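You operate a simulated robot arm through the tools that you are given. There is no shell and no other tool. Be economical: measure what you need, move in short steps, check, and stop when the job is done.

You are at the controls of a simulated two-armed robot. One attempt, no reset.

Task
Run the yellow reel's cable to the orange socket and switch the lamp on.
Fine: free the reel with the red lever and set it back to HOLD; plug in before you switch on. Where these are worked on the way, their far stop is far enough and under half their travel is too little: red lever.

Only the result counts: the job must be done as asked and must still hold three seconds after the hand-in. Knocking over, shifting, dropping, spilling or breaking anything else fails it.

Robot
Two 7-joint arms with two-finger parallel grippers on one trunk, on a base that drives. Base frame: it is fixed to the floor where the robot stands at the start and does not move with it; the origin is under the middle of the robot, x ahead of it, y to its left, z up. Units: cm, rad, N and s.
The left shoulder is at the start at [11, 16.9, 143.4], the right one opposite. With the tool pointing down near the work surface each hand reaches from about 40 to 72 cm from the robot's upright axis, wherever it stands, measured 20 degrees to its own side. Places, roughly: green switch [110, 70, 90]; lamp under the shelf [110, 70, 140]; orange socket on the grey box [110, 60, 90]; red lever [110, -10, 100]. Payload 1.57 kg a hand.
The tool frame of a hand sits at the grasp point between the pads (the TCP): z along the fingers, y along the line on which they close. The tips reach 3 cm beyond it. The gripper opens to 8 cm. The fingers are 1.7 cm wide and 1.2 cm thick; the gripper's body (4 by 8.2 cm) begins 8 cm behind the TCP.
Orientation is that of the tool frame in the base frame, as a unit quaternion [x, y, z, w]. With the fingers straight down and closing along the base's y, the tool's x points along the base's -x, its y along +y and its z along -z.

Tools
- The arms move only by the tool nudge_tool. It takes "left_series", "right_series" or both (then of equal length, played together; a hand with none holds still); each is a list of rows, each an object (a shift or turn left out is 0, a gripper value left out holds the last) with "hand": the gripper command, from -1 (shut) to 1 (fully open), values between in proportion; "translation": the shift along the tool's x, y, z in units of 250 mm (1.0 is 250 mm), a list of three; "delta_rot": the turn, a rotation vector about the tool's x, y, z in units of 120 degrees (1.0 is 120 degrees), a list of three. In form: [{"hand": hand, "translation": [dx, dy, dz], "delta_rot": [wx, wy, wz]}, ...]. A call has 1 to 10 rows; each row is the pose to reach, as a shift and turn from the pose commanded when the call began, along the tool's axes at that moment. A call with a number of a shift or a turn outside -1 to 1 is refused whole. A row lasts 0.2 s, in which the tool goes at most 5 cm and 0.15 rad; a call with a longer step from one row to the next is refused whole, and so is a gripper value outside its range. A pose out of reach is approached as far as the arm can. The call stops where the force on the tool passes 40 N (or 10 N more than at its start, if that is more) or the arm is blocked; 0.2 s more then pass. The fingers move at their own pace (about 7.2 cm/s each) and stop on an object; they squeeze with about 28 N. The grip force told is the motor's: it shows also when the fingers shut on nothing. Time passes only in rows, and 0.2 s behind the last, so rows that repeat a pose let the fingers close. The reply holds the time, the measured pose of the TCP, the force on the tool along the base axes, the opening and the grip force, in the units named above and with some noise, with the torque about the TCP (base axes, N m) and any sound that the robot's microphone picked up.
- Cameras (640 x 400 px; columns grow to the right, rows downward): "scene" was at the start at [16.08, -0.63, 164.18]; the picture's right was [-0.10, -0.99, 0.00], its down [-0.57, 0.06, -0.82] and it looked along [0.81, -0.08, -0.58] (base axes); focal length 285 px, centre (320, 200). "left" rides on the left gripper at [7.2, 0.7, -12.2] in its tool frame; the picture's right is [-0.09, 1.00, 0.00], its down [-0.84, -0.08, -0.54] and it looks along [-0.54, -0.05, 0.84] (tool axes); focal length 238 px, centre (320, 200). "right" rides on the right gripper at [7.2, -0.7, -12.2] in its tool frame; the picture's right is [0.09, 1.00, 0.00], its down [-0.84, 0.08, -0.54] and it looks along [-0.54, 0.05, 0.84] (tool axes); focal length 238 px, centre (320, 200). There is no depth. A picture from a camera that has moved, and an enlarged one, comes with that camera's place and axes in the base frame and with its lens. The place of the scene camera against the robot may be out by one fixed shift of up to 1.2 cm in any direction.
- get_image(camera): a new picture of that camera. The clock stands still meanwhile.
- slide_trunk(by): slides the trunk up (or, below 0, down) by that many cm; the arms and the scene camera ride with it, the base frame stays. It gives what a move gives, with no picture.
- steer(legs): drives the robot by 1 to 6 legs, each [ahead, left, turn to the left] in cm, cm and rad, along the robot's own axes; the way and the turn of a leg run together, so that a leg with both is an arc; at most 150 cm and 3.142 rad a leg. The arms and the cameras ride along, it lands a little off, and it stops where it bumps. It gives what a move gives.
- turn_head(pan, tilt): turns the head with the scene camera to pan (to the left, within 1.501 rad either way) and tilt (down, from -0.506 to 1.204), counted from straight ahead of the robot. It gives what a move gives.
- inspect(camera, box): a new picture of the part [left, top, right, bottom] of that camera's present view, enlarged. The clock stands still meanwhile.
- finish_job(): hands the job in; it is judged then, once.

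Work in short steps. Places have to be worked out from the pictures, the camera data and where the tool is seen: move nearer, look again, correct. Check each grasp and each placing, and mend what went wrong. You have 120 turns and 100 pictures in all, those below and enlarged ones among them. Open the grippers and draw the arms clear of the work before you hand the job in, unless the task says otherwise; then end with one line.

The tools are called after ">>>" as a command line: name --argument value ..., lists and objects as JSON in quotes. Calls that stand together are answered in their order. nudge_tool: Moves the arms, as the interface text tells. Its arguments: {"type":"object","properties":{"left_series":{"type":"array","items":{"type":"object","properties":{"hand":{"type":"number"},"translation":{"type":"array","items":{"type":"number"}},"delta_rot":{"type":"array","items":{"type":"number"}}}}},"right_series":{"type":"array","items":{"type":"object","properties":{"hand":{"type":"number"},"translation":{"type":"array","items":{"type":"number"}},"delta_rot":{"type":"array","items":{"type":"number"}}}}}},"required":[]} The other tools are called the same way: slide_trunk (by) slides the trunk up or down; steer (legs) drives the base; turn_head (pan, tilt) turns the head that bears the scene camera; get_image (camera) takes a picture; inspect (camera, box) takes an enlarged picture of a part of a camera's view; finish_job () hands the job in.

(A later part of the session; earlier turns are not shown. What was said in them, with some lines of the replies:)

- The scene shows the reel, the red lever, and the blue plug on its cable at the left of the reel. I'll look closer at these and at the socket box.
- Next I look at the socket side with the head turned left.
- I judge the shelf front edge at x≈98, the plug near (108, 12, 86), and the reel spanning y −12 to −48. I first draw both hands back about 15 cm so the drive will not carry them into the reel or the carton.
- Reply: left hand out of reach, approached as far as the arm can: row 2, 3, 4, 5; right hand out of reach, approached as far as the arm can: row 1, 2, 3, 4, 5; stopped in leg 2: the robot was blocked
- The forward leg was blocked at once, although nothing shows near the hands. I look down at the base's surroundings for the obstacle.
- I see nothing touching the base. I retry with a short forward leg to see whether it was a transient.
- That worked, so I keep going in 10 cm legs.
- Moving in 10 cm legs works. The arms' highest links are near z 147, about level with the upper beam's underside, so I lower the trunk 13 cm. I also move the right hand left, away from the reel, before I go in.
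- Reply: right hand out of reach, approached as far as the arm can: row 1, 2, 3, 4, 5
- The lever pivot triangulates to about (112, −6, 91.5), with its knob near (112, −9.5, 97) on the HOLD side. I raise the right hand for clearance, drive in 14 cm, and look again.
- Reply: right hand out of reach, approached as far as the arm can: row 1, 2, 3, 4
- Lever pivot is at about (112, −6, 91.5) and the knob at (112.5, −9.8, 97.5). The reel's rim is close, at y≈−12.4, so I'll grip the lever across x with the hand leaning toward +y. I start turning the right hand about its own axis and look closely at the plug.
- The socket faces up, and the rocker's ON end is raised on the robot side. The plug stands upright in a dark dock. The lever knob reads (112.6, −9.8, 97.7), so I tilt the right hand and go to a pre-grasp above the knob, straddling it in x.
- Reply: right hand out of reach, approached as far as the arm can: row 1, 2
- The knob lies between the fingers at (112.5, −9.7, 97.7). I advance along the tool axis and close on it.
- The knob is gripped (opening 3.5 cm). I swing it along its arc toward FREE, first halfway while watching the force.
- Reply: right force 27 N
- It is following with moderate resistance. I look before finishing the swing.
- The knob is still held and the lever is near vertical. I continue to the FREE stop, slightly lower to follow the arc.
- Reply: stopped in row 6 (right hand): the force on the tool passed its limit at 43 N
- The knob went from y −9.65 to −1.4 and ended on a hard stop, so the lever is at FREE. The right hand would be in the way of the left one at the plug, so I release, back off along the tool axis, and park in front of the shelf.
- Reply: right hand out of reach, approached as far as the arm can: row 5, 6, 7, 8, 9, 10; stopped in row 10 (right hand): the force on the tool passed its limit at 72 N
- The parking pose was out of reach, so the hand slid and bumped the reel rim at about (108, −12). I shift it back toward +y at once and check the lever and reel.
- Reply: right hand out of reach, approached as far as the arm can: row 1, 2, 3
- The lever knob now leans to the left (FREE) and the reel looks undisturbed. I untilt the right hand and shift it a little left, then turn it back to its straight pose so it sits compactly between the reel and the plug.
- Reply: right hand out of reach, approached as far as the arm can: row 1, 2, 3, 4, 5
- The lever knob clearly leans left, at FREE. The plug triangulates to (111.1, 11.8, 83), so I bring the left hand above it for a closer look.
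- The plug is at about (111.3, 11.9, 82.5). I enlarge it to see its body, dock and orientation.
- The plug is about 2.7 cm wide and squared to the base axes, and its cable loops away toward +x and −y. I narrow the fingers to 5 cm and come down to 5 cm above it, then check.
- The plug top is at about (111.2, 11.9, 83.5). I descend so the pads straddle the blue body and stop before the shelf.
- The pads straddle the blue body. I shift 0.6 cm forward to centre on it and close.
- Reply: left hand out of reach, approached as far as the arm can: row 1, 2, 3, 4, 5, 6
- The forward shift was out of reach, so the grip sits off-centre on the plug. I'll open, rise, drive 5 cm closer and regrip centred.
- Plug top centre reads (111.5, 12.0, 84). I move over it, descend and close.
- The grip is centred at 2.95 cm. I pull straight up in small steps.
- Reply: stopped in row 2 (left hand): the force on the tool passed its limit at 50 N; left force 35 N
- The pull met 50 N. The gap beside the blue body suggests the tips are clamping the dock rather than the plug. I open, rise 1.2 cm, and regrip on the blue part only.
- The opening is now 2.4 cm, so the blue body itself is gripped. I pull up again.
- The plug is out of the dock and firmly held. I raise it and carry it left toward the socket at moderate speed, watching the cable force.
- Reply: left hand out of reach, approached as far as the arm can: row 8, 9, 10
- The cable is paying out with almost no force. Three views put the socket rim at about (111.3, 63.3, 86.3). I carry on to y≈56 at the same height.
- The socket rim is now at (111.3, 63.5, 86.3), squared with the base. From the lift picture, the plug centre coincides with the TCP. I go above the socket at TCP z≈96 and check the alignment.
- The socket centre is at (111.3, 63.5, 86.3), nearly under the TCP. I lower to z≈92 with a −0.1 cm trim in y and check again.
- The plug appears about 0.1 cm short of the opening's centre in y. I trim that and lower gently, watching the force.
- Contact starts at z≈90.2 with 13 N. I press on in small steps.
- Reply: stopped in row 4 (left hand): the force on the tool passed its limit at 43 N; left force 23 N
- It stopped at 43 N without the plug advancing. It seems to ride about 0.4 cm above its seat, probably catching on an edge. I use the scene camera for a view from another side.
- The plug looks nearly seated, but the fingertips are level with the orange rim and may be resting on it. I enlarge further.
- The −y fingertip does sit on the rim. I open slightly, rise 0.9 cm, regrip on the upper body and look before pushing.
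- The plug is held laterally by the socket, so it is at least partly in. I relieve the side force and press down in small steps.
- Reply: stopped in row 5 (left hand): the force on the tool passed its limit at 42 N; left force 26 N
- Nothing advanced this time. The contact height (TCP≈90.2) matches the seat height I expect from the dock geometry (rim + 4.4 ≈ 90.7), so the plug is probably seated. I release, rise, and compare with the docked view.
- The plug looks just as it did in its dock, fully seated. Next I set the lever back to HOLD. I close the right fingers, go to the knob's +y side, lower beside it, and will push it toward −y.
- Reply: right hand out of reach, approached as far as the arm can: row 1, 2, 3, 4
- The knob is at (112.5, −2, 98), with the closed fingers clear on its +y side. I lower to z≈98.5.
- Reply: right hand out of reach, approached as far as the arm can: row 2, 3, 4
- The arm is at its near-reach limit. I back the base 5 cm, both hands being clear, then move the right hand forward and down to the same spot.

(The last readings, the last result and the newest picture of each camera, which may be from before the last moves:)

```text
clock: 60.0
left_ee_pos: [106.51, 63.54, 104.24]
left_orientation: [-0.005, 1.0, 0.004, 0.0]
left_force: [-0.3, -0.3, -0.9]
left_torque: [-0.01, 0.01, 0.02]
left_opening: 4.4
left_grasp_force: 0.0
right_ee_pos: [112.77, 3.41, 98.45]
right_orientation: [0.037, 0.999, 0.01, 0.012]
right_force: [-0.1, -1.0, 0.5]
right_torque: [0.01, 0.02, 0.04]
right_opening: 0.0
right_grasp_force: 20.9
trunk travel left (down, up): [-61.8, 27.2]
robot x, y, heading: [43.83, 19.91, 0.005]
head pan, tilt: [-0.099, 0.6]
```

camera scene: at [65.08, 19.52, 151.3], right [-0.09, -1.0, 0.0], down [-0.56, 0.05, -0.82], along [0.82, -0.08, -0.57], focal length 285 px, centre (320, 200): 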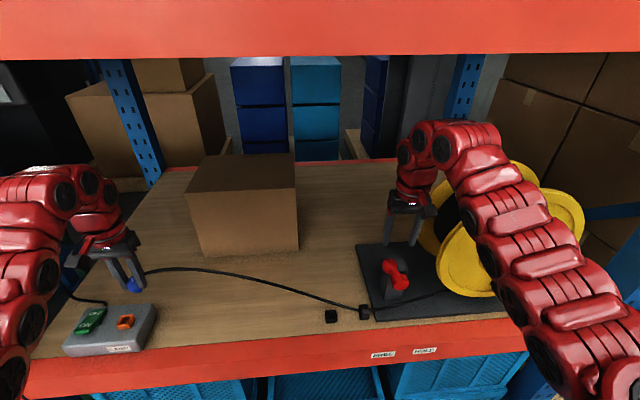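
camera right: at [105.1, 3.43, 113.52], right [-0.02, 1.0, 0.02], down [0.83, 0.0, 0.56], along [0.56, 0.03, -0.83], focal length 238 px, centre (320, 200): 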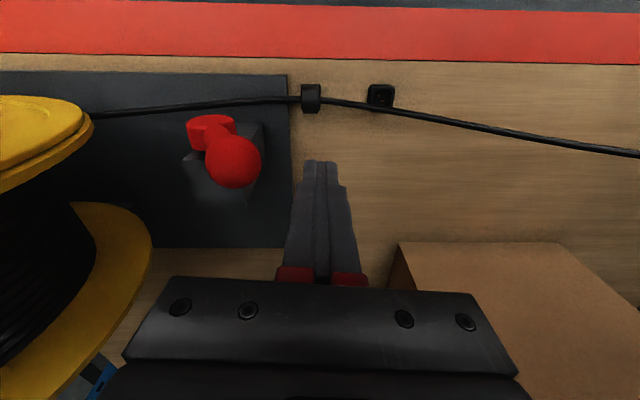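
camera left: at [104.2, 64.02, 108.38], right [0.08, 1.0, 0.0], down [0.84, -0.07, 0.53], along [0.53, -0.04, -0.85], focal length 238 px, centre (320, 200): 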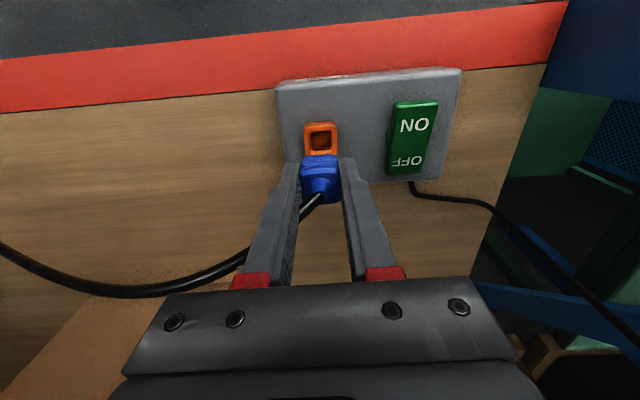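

The hand is in position at z 98.5. I push the knob toward −y (HOLD) in small steps.

>>> nudge_tool --right_series '[{"hand": -1, "translation": [-0.005, -0.06, 0]}, {"translation": [-0.01, -0.11, 0]}, {"translation": [-0.014, -0.16, 0]}, {"translation": [-0.018, -0.21, 0]}, {"translation": [-0.021, -0.26, 0]}, {"translation": [-0.024, -0.3, 0]}, {"translation": [-0.026, -0.34, 0]}, {"translation": [-0.028, -0.38, 0]}, {"translation": [-0.03, -0.41, 0]}]'

>>> get_image --camera "right"

```text
clock: 61.0
left_ee_pos: [106.15, 63.93, 104.33]
left_orientation: [-0.005, 1.0, 0.003, 0.001]
left_force: [-0.8, 0.9, -0.9]
left_torque: [0.02, 0.01, -0.02]
left_opening: 4.37
left_grasp_force: 0.1
right_ee_pos: [112.67, -0.1, 98.66]
right_orientation: [0.027, 0.999, 0.016, 0.019]
right_force: [-7.4, 14.4, 19.1]
right_torque: [-0.3, 0.04, -0.07]
right_opening: 0.0
right_grasp_force: 21.7
trunk travel left (down, up): [-61.8, 27.2]
robot x, y, heading: [44.02, 20.25, 0.016]
head pan, tilt: [-0.099, 0.6]
stopped in row 4 (right hand): the force on the tool passed its limit at 46 N (the readings are from after the stop); the commanded pose is now the measured one
```

```text
35 pictures are left
camera right: at [105.05, -0.71, 110.61], right [-0.04, 1.0, 0.03], down [0.82, 0.02, 0.57], along [0.57, 0.05, -0.82], focal length 238 px, centre (320, 200)
```

right: 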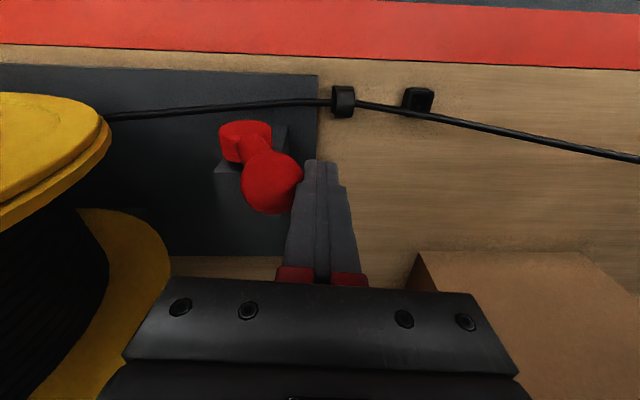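

The knob has begun to move (y≈−2.9) and the finger is being carried up with it. I continue pushing, following the arc's rise.

>>> nudge_tool --right_series '[{"hand": -1, "translation": [0, -0.03, -0.012]}, {"translation": [-0.002, -0.06, -0.02]}, {"translation": [-0.004, -0.09, -0.026]}, {"translation": [-0.006, -0.12, -0.028]}, {"translation": [-0.008, -0.15, -0.026]}, {"translation": [-0.01, -0.18, -0.02]}, {"translation": [-0.012, -0.21, -0.01]}, {"translation": [-0.014, -0.24, 0.0]}, {"translation": [-0.016, -0.27, 0.012]}]'

>>> get_image --camera "right"

```text
clock: 63.1
left_ee_pos: [106.12, 64.12, 104.31]
left_orientation: [-0.008, 1.0, 0.003, 0.0]
left_force: [0.2, -0.1, 1.0]
left_torque: [0.06, 0.01, 0.0]
left_opening: 4.39
left_grasp_force: 0.1
right_ee_pos: [113.02, -6.0, 98.37]
right_orientation: [0.02, 0.999, 0.018, 0.022]
right_force: [-4.2, 16.4, 15.9]
right_torque: [0.37, 0.15, -0.12]
right_opening: 0.01
right_grasp_force: 21.0
trunk travel left (down, up): [-61.8, 27.2]
robot x, y, heading: [43.99, 20.34, 0.014]
head pan, tilt: [-0.099, 0.6]
stopped in row 9 (right hand): the force on the tool passed its limit at 42 N (the readings are from after the stop); the commanded pose is now the measured one
```

```text
34 pictures are left
camera right: at [105.25, -6.78, 110.19], right [-0.05, 1.0, 0.03], down [0.82, 0.02, 0.58], along [0.58, 0.06, -0.81], focal length 238 px, centre (320, 200)
```

right: 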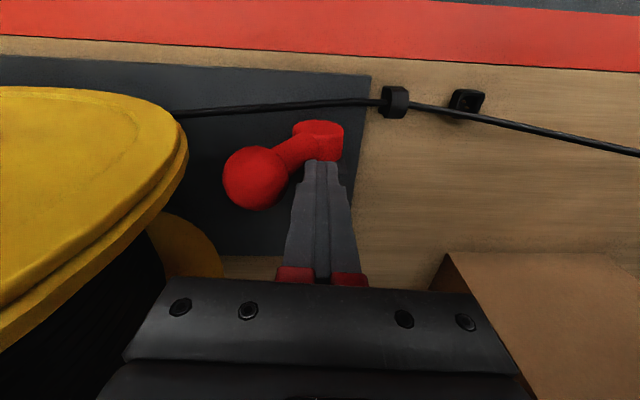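

The knob is back at y≈−9.8, its original HOLD position, against the stop. I withdraw the right hand sideways and up, then verify.

>>> nudge_tool --right_series '[{"hand": -1, "translation": [0, 0.1, -0.02]}, {"translation": [0, 0.2, -0.1]}, {"translation": [0, 0.24, -0.2]}, {"translation": [0, 0.24, -0.3]}, {"translation": [0, 0.24, -0.3]}]'

>>> get_image --camera "right"

>>> get_image --camera "left"

```text
clock: 64.3
left_ee_pos: [106.45, 64.03, 104.08]
left_orientation: [-0.008, 1.0, 0.004, 0.0]
left_force: [-0.2, 0.1, 0.4]
left_torque: [0.02, -0.02, 0.01]
left_opening: 4.38
left_grasp_force: 0.0
right_ee_pos: [113.26, -0.8, 105.79]
right_orientation: [0.024, 0.999, 0.017, 0.018]
right_force: [0.4, -0.4, -0.4]
right_torque: [0.02, 0.03, 0.01]
right_opening: 0.0
right_grasp_force: 21.2
trunk travel left (down, up): [-61.8, 27.2]
robot x, y, heading: [43.88, 20.08, 0.011]
head pan, tilt: [-0.099, 0.6]
```

```text
33 pictures are left
camera right: at [105.52, -1.5, 117.73], right [-0.04, 1.0, 0.03], down [0.82, 0.02, 0.57], along [0.57, 0.05, -0.82], focal length 238 px, centre (320, 200)
```

right: 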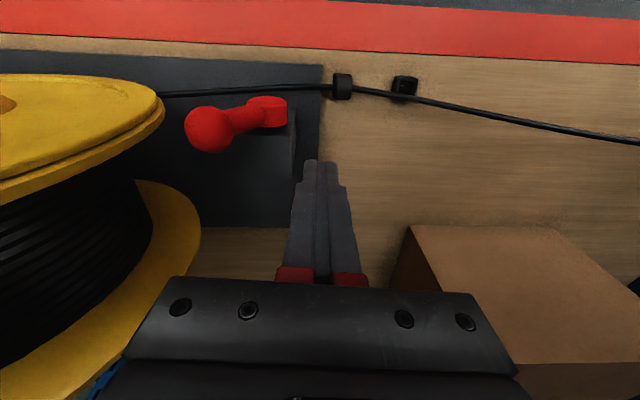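

```text
32 pictures are left
camera left: at [99.25, 64.46, 116.28], right [0.08, 1.0, 0.01], down [0.84, -0.07, 0.54], along [0.54, -0.04, -0.84], focal length 238 px, centre (320, 200)
```

left: 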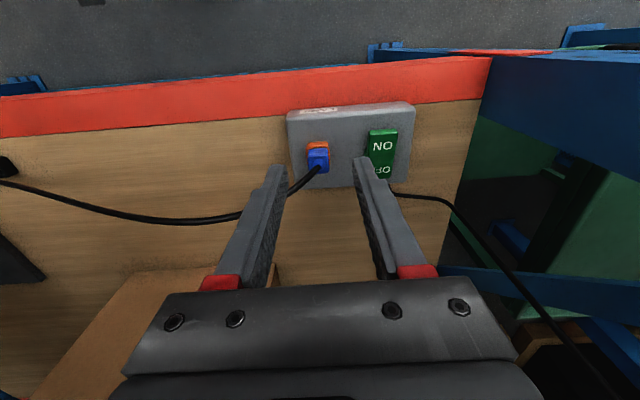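

The lever is at HOLD. The rocker's ON half is near (110.3, 71.8, 87.5), which is far for this stance. I pull the left hand a bit inward and shut it, then drive 14 cm left so the hand ends above the switch.

>>> nudge_tool --left_series '[{"hand": -1, "translation": [0, -0.1, 0]}, {"hand": -1, "translation": [0, -0.2, 0]}, {"hand": -1, "translation": [0, -0.24, 0]}, {"hand": -1, "translation": [0, -0.24, 0]}]'

>>> steer --legs '[[0, 14, 0]]'

>>> get_image --camera "left"

>>> get_image --camera "scene"

```text
clock: 65.3
left_ee_pos: [106.53, 58.03, 104.12]
left_orientation: [-0.007, 1.0, 0.005, -0.001]
left_force: [0.8, 0.2, -0.2]
left_torque: [0.0, 0.03, -0.02]
left_opening: 0.0
left_grasp_force: 21.6
right_ee_pos: [113.25, -0.83, 105.86]
right_orientation: [0.024, 0.999, 0.017, 0.017]
right_force: [0.3, -0.1, 1.1]
right_torque: [-0.03, -0.02, -0.01]
right_opening: 0.0
right_grasp_force: 21.3
trunk travel left (down, up): [-61.8, 27.2]
robot x, y, heading: [44.22, 20.53, 0.013]
head pan, tilt: [-0.099, 0.6]
```

```text
clock: 66.7
left_ee_pos: [106.23, 72.34, 104.13]
left_orientation: [-0.009, 1.0, 0.004, -0.001]
left_force: [-0.1, 0.0, -0.8]
left_torque: [-0.02, 0.0, -0.01]
left_opening: 0.0
left_grasp_force: 21.1
right_ee_pos: [113.04, 13.37, 105.88]
right_orientation: [0.022, 0.999, 0.017, 0.019]
right_force: [-0.4, -0.5, -0.6]
right_torque: [0.01, -0.01, 0.01]
right_opening: 0.0
right_grasp_force: 21.7
trunk travel left (down, up): [-61.8, 27.2]
robot x, y, heading: [43.79, 34.28, 0.019]
head pan, tilt: [-0.099, 0.6]
```

```text
31 pictures are left
camera left: at [99.08, 72.8, 116.3], right [0.07, 1.0, 0.01], down [0.84, -0.07, 0.54], along [0.54, -0.03, -0.84], focal length 238 px, centre (320, 200)
```

left: 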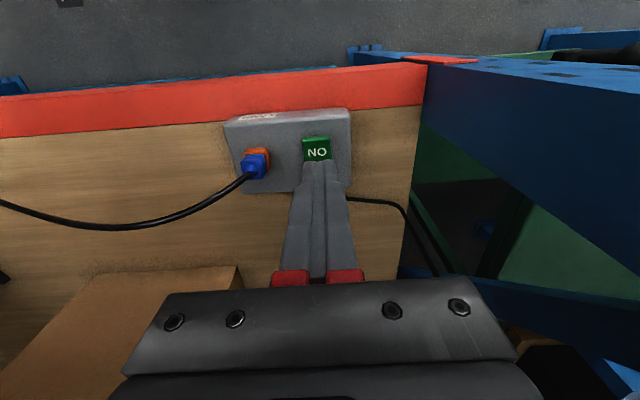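

```text
30 pictures are left
camera scene: at [59.97, 33.87, 151.29], right [-0.08, -1.0, 0.0], down [-0.56, 0.05, -0.82], along [0.82, -0.07, -0.57], focal length 285 px, centre (320, 200)
```

scene: 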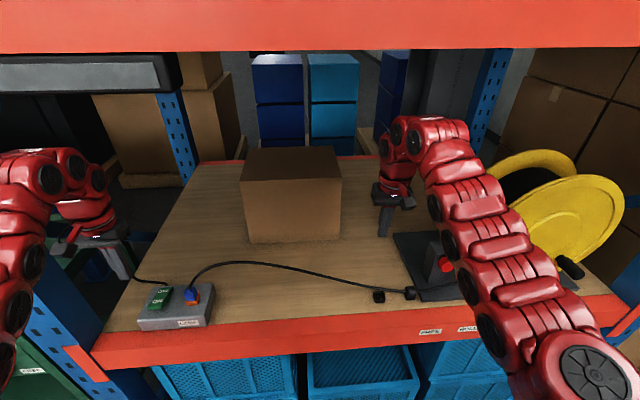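

The ON half is centred near (109.8, 72.1, 87.8). I move over it and come down to tip height about 90.5.

>>> nudge_tool --left_series '[{"hand": -1, "translation": [-0.13, -0.01, 0.1]}, {"translation": [-0.135, -0.012, 0.25]}, {"translation": [-0.135, -0.012, 0.41]}, {"translation": [-0.135, -0.012, 0.41]}]'

>>> inspect --camera "left" --box '[220, 100, 420, 225]'

>>> inspect --camera "scene" --box '[110, 240, 238, 320]'

```text
clock: 67.7
left_ee_pos: [109.63, 72.27, 93.96]
left_orientation: [-0.009, 1.0, 0.004, -0.001]
left_force: [0.1, -0.2, -0.3]
left_torque: [0.03, 0.02, 0.06]
left_opening: 0.0
left_grasp_force: 20.7
right_ee_pos: [112.97, 13.41, 105.84]
right_orientation: [0.023, 0.999, 0.018, 0.018]
right_force: [0.7, -0.6, 0.9]
right_torque: [0.0, -0.01, 0.01]
right_opening: 0.0
right_grasp_force: 21.2
trunk travel left (down, up): [-61.8, 27.2]
robot x, y, heading: [43.91, 34.23, 0.015]
head pan, tilt: [-0.099, 0.6]
```

```text
3.20 times, centred on (320, 162) of left
camera zoom: at [102.46, 72.79, 106.12], right [0.07, 1.0, 0.01], down [0.84, -0.07, 0.54], along [0.54, -0.03, -0.84], focal length 763 px, centre (320, 320)
```

zoom: 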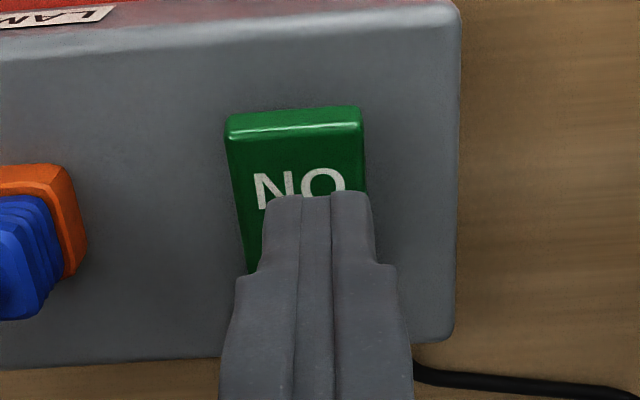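

```text
5.00 times, centred on (174, 280) of scene
camera zoom: at [59.94, 33.87, 151.3], right [-0.08, -1.0, 0.0], down [-0.56, 0.05, -0.83], along [0.82, -0.07, -0.56], focal length 1425 px, centre (1050, -200)
```

zoom: 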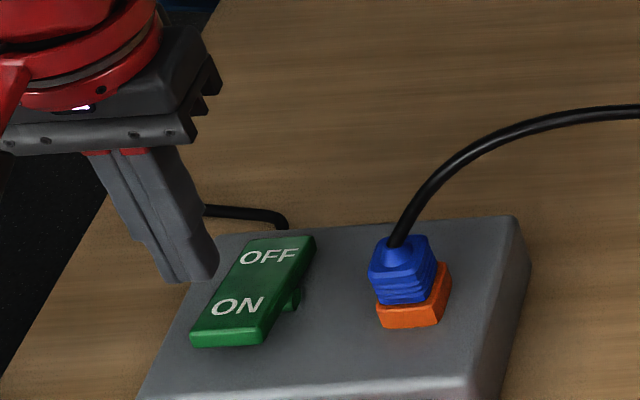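

The fingers are over the ON half, slightly to +y. I trim −0.4 cm in y and press down in small steps.

>>> nudge_tool --left_series '[{"hand": -1, "translation": [0.012, -0.016, 0.03]}, {"translation": [0.012, -0.016, 0.07]}, {"translation": [0.012, -0.016, 0.1]}, {"translation": [0.012, -0.016, 0.12]}, {"translation": [0.012, -0.016, 0.14]}, {"translation": [0.012, -0.016, 0.16]}, {"translation": [0.012, -0.016, 0.18]}, {"translation": [0.012, -0.016, 0.2]}, {"translation": [0.012, -0.016, 0.215]}]'

>>> get_image --camera "scene"

>>> inspect --camera "scene" --box '[110, 240, 238, 320]'

```text
clock: 69.6
left_ee_pos: [109.25, 71.78, 89.6]
left_orientation: [-0.01, 1.0, 0.007, 0.006]
left_force: [-10.6, -5.2, 22.9]
left_torque: [-0.24, 0.08, 0.11]
left_opening: 0.02
left_grasp_force: 21.3
right_ee_pos: [112.63, 13.31, 106.07]
right_orientation: [0.023, 0.999, 0.017, 0.019]
right_force: [0.9, -0.3, -0.5]
right_torque: [-0.05, 0.01, -0.02]
right_opening: 0.01
right_grasp_force: 21.0
trunk travel left (down, up): [-61.8, 27.2]
robot x, y, heading: [43.92, 34.39, 0.017]
head pan, tilt: [-0.099, 0.6]
stopped in row 9 (left hand): the force on the tool passed its limit at 44 N (the readings are from after the stop); the commanded pose is now the measured one
```

```text
27 pictures are left
camera scene: at [59.42, 33.59, 151.38], right [-0.08, -1.0, 0.0], down [-0.56, 0.05, -0.83], along [0.82, -0.07, -0.56], focal length 285 px, centre (320, 200)
```

scene: 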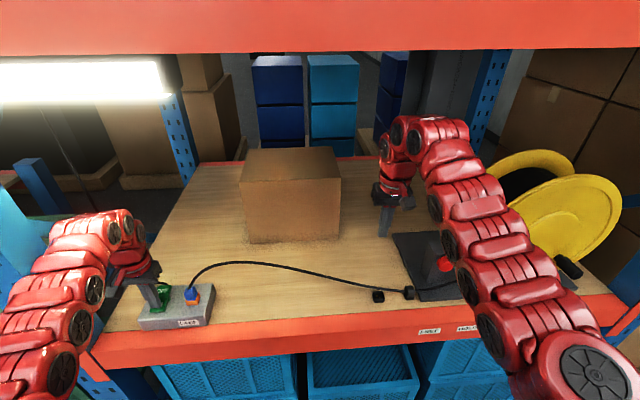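

```text
5.00 times, centred on (174, 280) of scene
camera zoom: at [59.42, 33.59, 151.38], right [-0.08, -1.0, 0.0], down [-0.56, 0.05, -0.83], along [0.82, -0.07, -0.56], focal length 1425 px, centre (1050, -200)
```

zoom: 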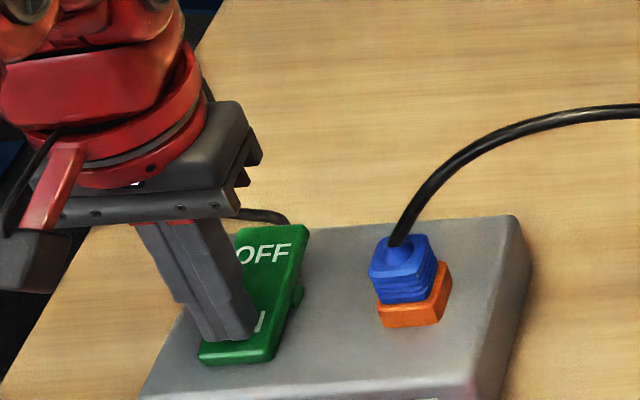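

The lamp is on. I lift the left hand straight up, open the right hand where it hovers, and back the robot away from the shelf, then check that everything holds.

>>> nudge_tool --left_series '[{"translation": [0, 0, -0.12]}, {"translation": [0, 0, -0.28]}, {"translation": [0, 0, -0.44]}, {"hand": 0.5, "translation": [0, 0, -0.55]}, {"hand": 1, "translation": [0, 0, -0.55]}]' --right_series '[{"hand": -1}, {"hand": -1}, {"hand": -1}, {"hand": 0.3}, {"hand": 0.3}]'

>>> steer --legs '[[-12, 0, 0]]'

>>> steer --legs '[[-15, 0, 0]]'

>>> get_image --camera "scene"

>>> inspect --camera "scene" --box '[340, 120, 580, 270]'

```text
clock: 70.8
left_ee_pos: [109.66, 71.77, 102.63]
left_orientation: [-0.009, 1.0, 0.007, 0.004]
left_force: [-0.4, -0.1, 0.5]
left_torque: [0.0, 0.03, 0.0]
left_opening: 7.83
left_grasp_force: 0.2
right_ee_pos: [113.09, 13.46, 105.91]
right_orientation: [0.022, 0.999, 0.016, 0.018]
right_force: [0.3, 0.8, -0.9]
right_torque: [0.01, 0.02, 0.02]
right_opening: 5.18
right_grasp_force: 0.0
trunk travel left (down, up): [-61.8, 27.2]
robot x, y, heading: [44.02, 34.24, 0.016]
head pan, tilt: [-0.099, 0.6]
```

```text
clock: 72.0
left_ee_pos: [97.65, 71.53, 102.73]
left_orientation: [-0.01, 1.0, 0.006, 0.004]
left_force: [0.6, -0.7, -0.6]
left_torque: [-0.01, -0.01, -0.03]
left_opening: 7.99
left_grasp_force: 0.0
right_ee_pos: [101.26, 13.23, 105.86]
right_orientation: [0.023, 0.999, 0.017, 0.018]
right_force: [-0.4, -0.8, 0.5]
right_torque: [0.04, 0.0, -0.02]
right_opening: 5.22
right_grasp_force: 0.0
trunk travel left (down, up): [-61.8, 27.2]
robot x, y, heading: [31.78, 34.05, 0.013]
head pan, tilt: [-0.099, 0.6]
```

```text
clock: 73.4
left_ee_pos: [83.09, 71.22, 102.86]
left_orientation: [-0.008, 1.0, 0.007, 0.003]
left_force: [-0.6, 0.3, 0.5]
left_torque: [-0.01, 0.01, 0.05]
left_opening: 8.0
left_grasp_force: 0.2
right_ee_pos: [86.53, 12.93, 105.87]
right_orientation: [0.024, 0.999, 0.017, 0.018]
right_force: [0.0, -0.7, -1.0]
right_torque: [0.0, 0.02, -0.01]
right_opening: 5.17
right_grasp_force: 0.0
trunk travel left (down, up): [-61.8, 27.2]
robot x, y, heading: [17.69, 33.87, 0.014]
head pan, tilt: [-0.099, 0.6]
```

```text
25 pictures are left
camera scene: at [33.5, 33.5, 151.29], right [-0.09, -1.0, 0.0], down [-0.56, 0.05, -0.82], along [0.82, -0.07, -0.57], focal length 285 px, centre (320, 200)
```

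scene: 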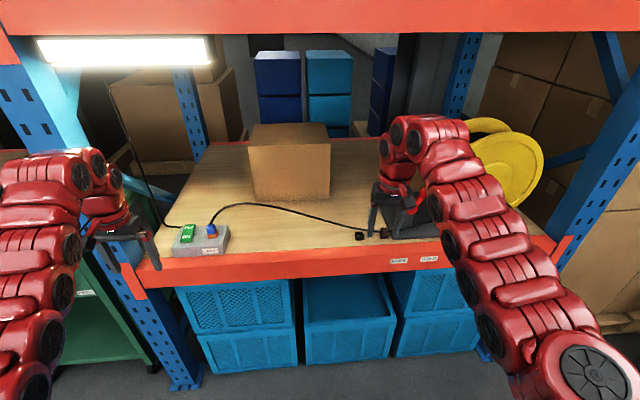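

```text
2.67 times, centred on (460, 195) of scene
camera zoom: at [33.5, 33.5, 151.29], right [-0.09, -1.0, 0.0], down [-0.56, 0.05, -0.82], along [0.82, -0.07, -0.57], focal length 760 px, centre (-53, 213)
```

zoom: 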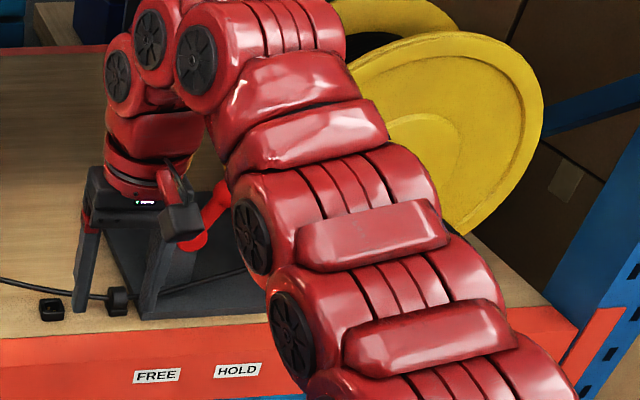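

The lamp stays lit and the lever leans to the HOLD side. I take a last close look at the plug and switch.

>>> inspect --camera "scene" --box '[160, 200, 256, 260]'

```text
6.67 times, centred on (208, 230) of scene
camera zoom: at [33.5, 33.5, 151.29], right [-0.09, -1.0, 0.0], down [-0.56, 0.05, -0.82], along [0.82, -0.07, -0.57], focal length 1900 px, centre (1067, 0)
```

zoom: 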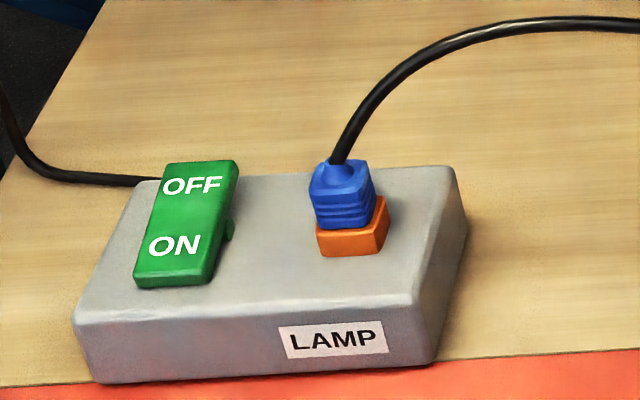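

The plug is seated, the switch is at ON, the lamp is lit, the lever is at HOLD, and both hands are open and clear. I hand the job in.

>>> finish_job

```text
The job is handed in.
```

The yellow reel's cable is plugged into the orange socket, the red lever is back at HOLD, and the lamp is on. While withdrawing from the lever, the right hand bumped the reel's rim (72 N); the reel showed no visible shift in later pictures.
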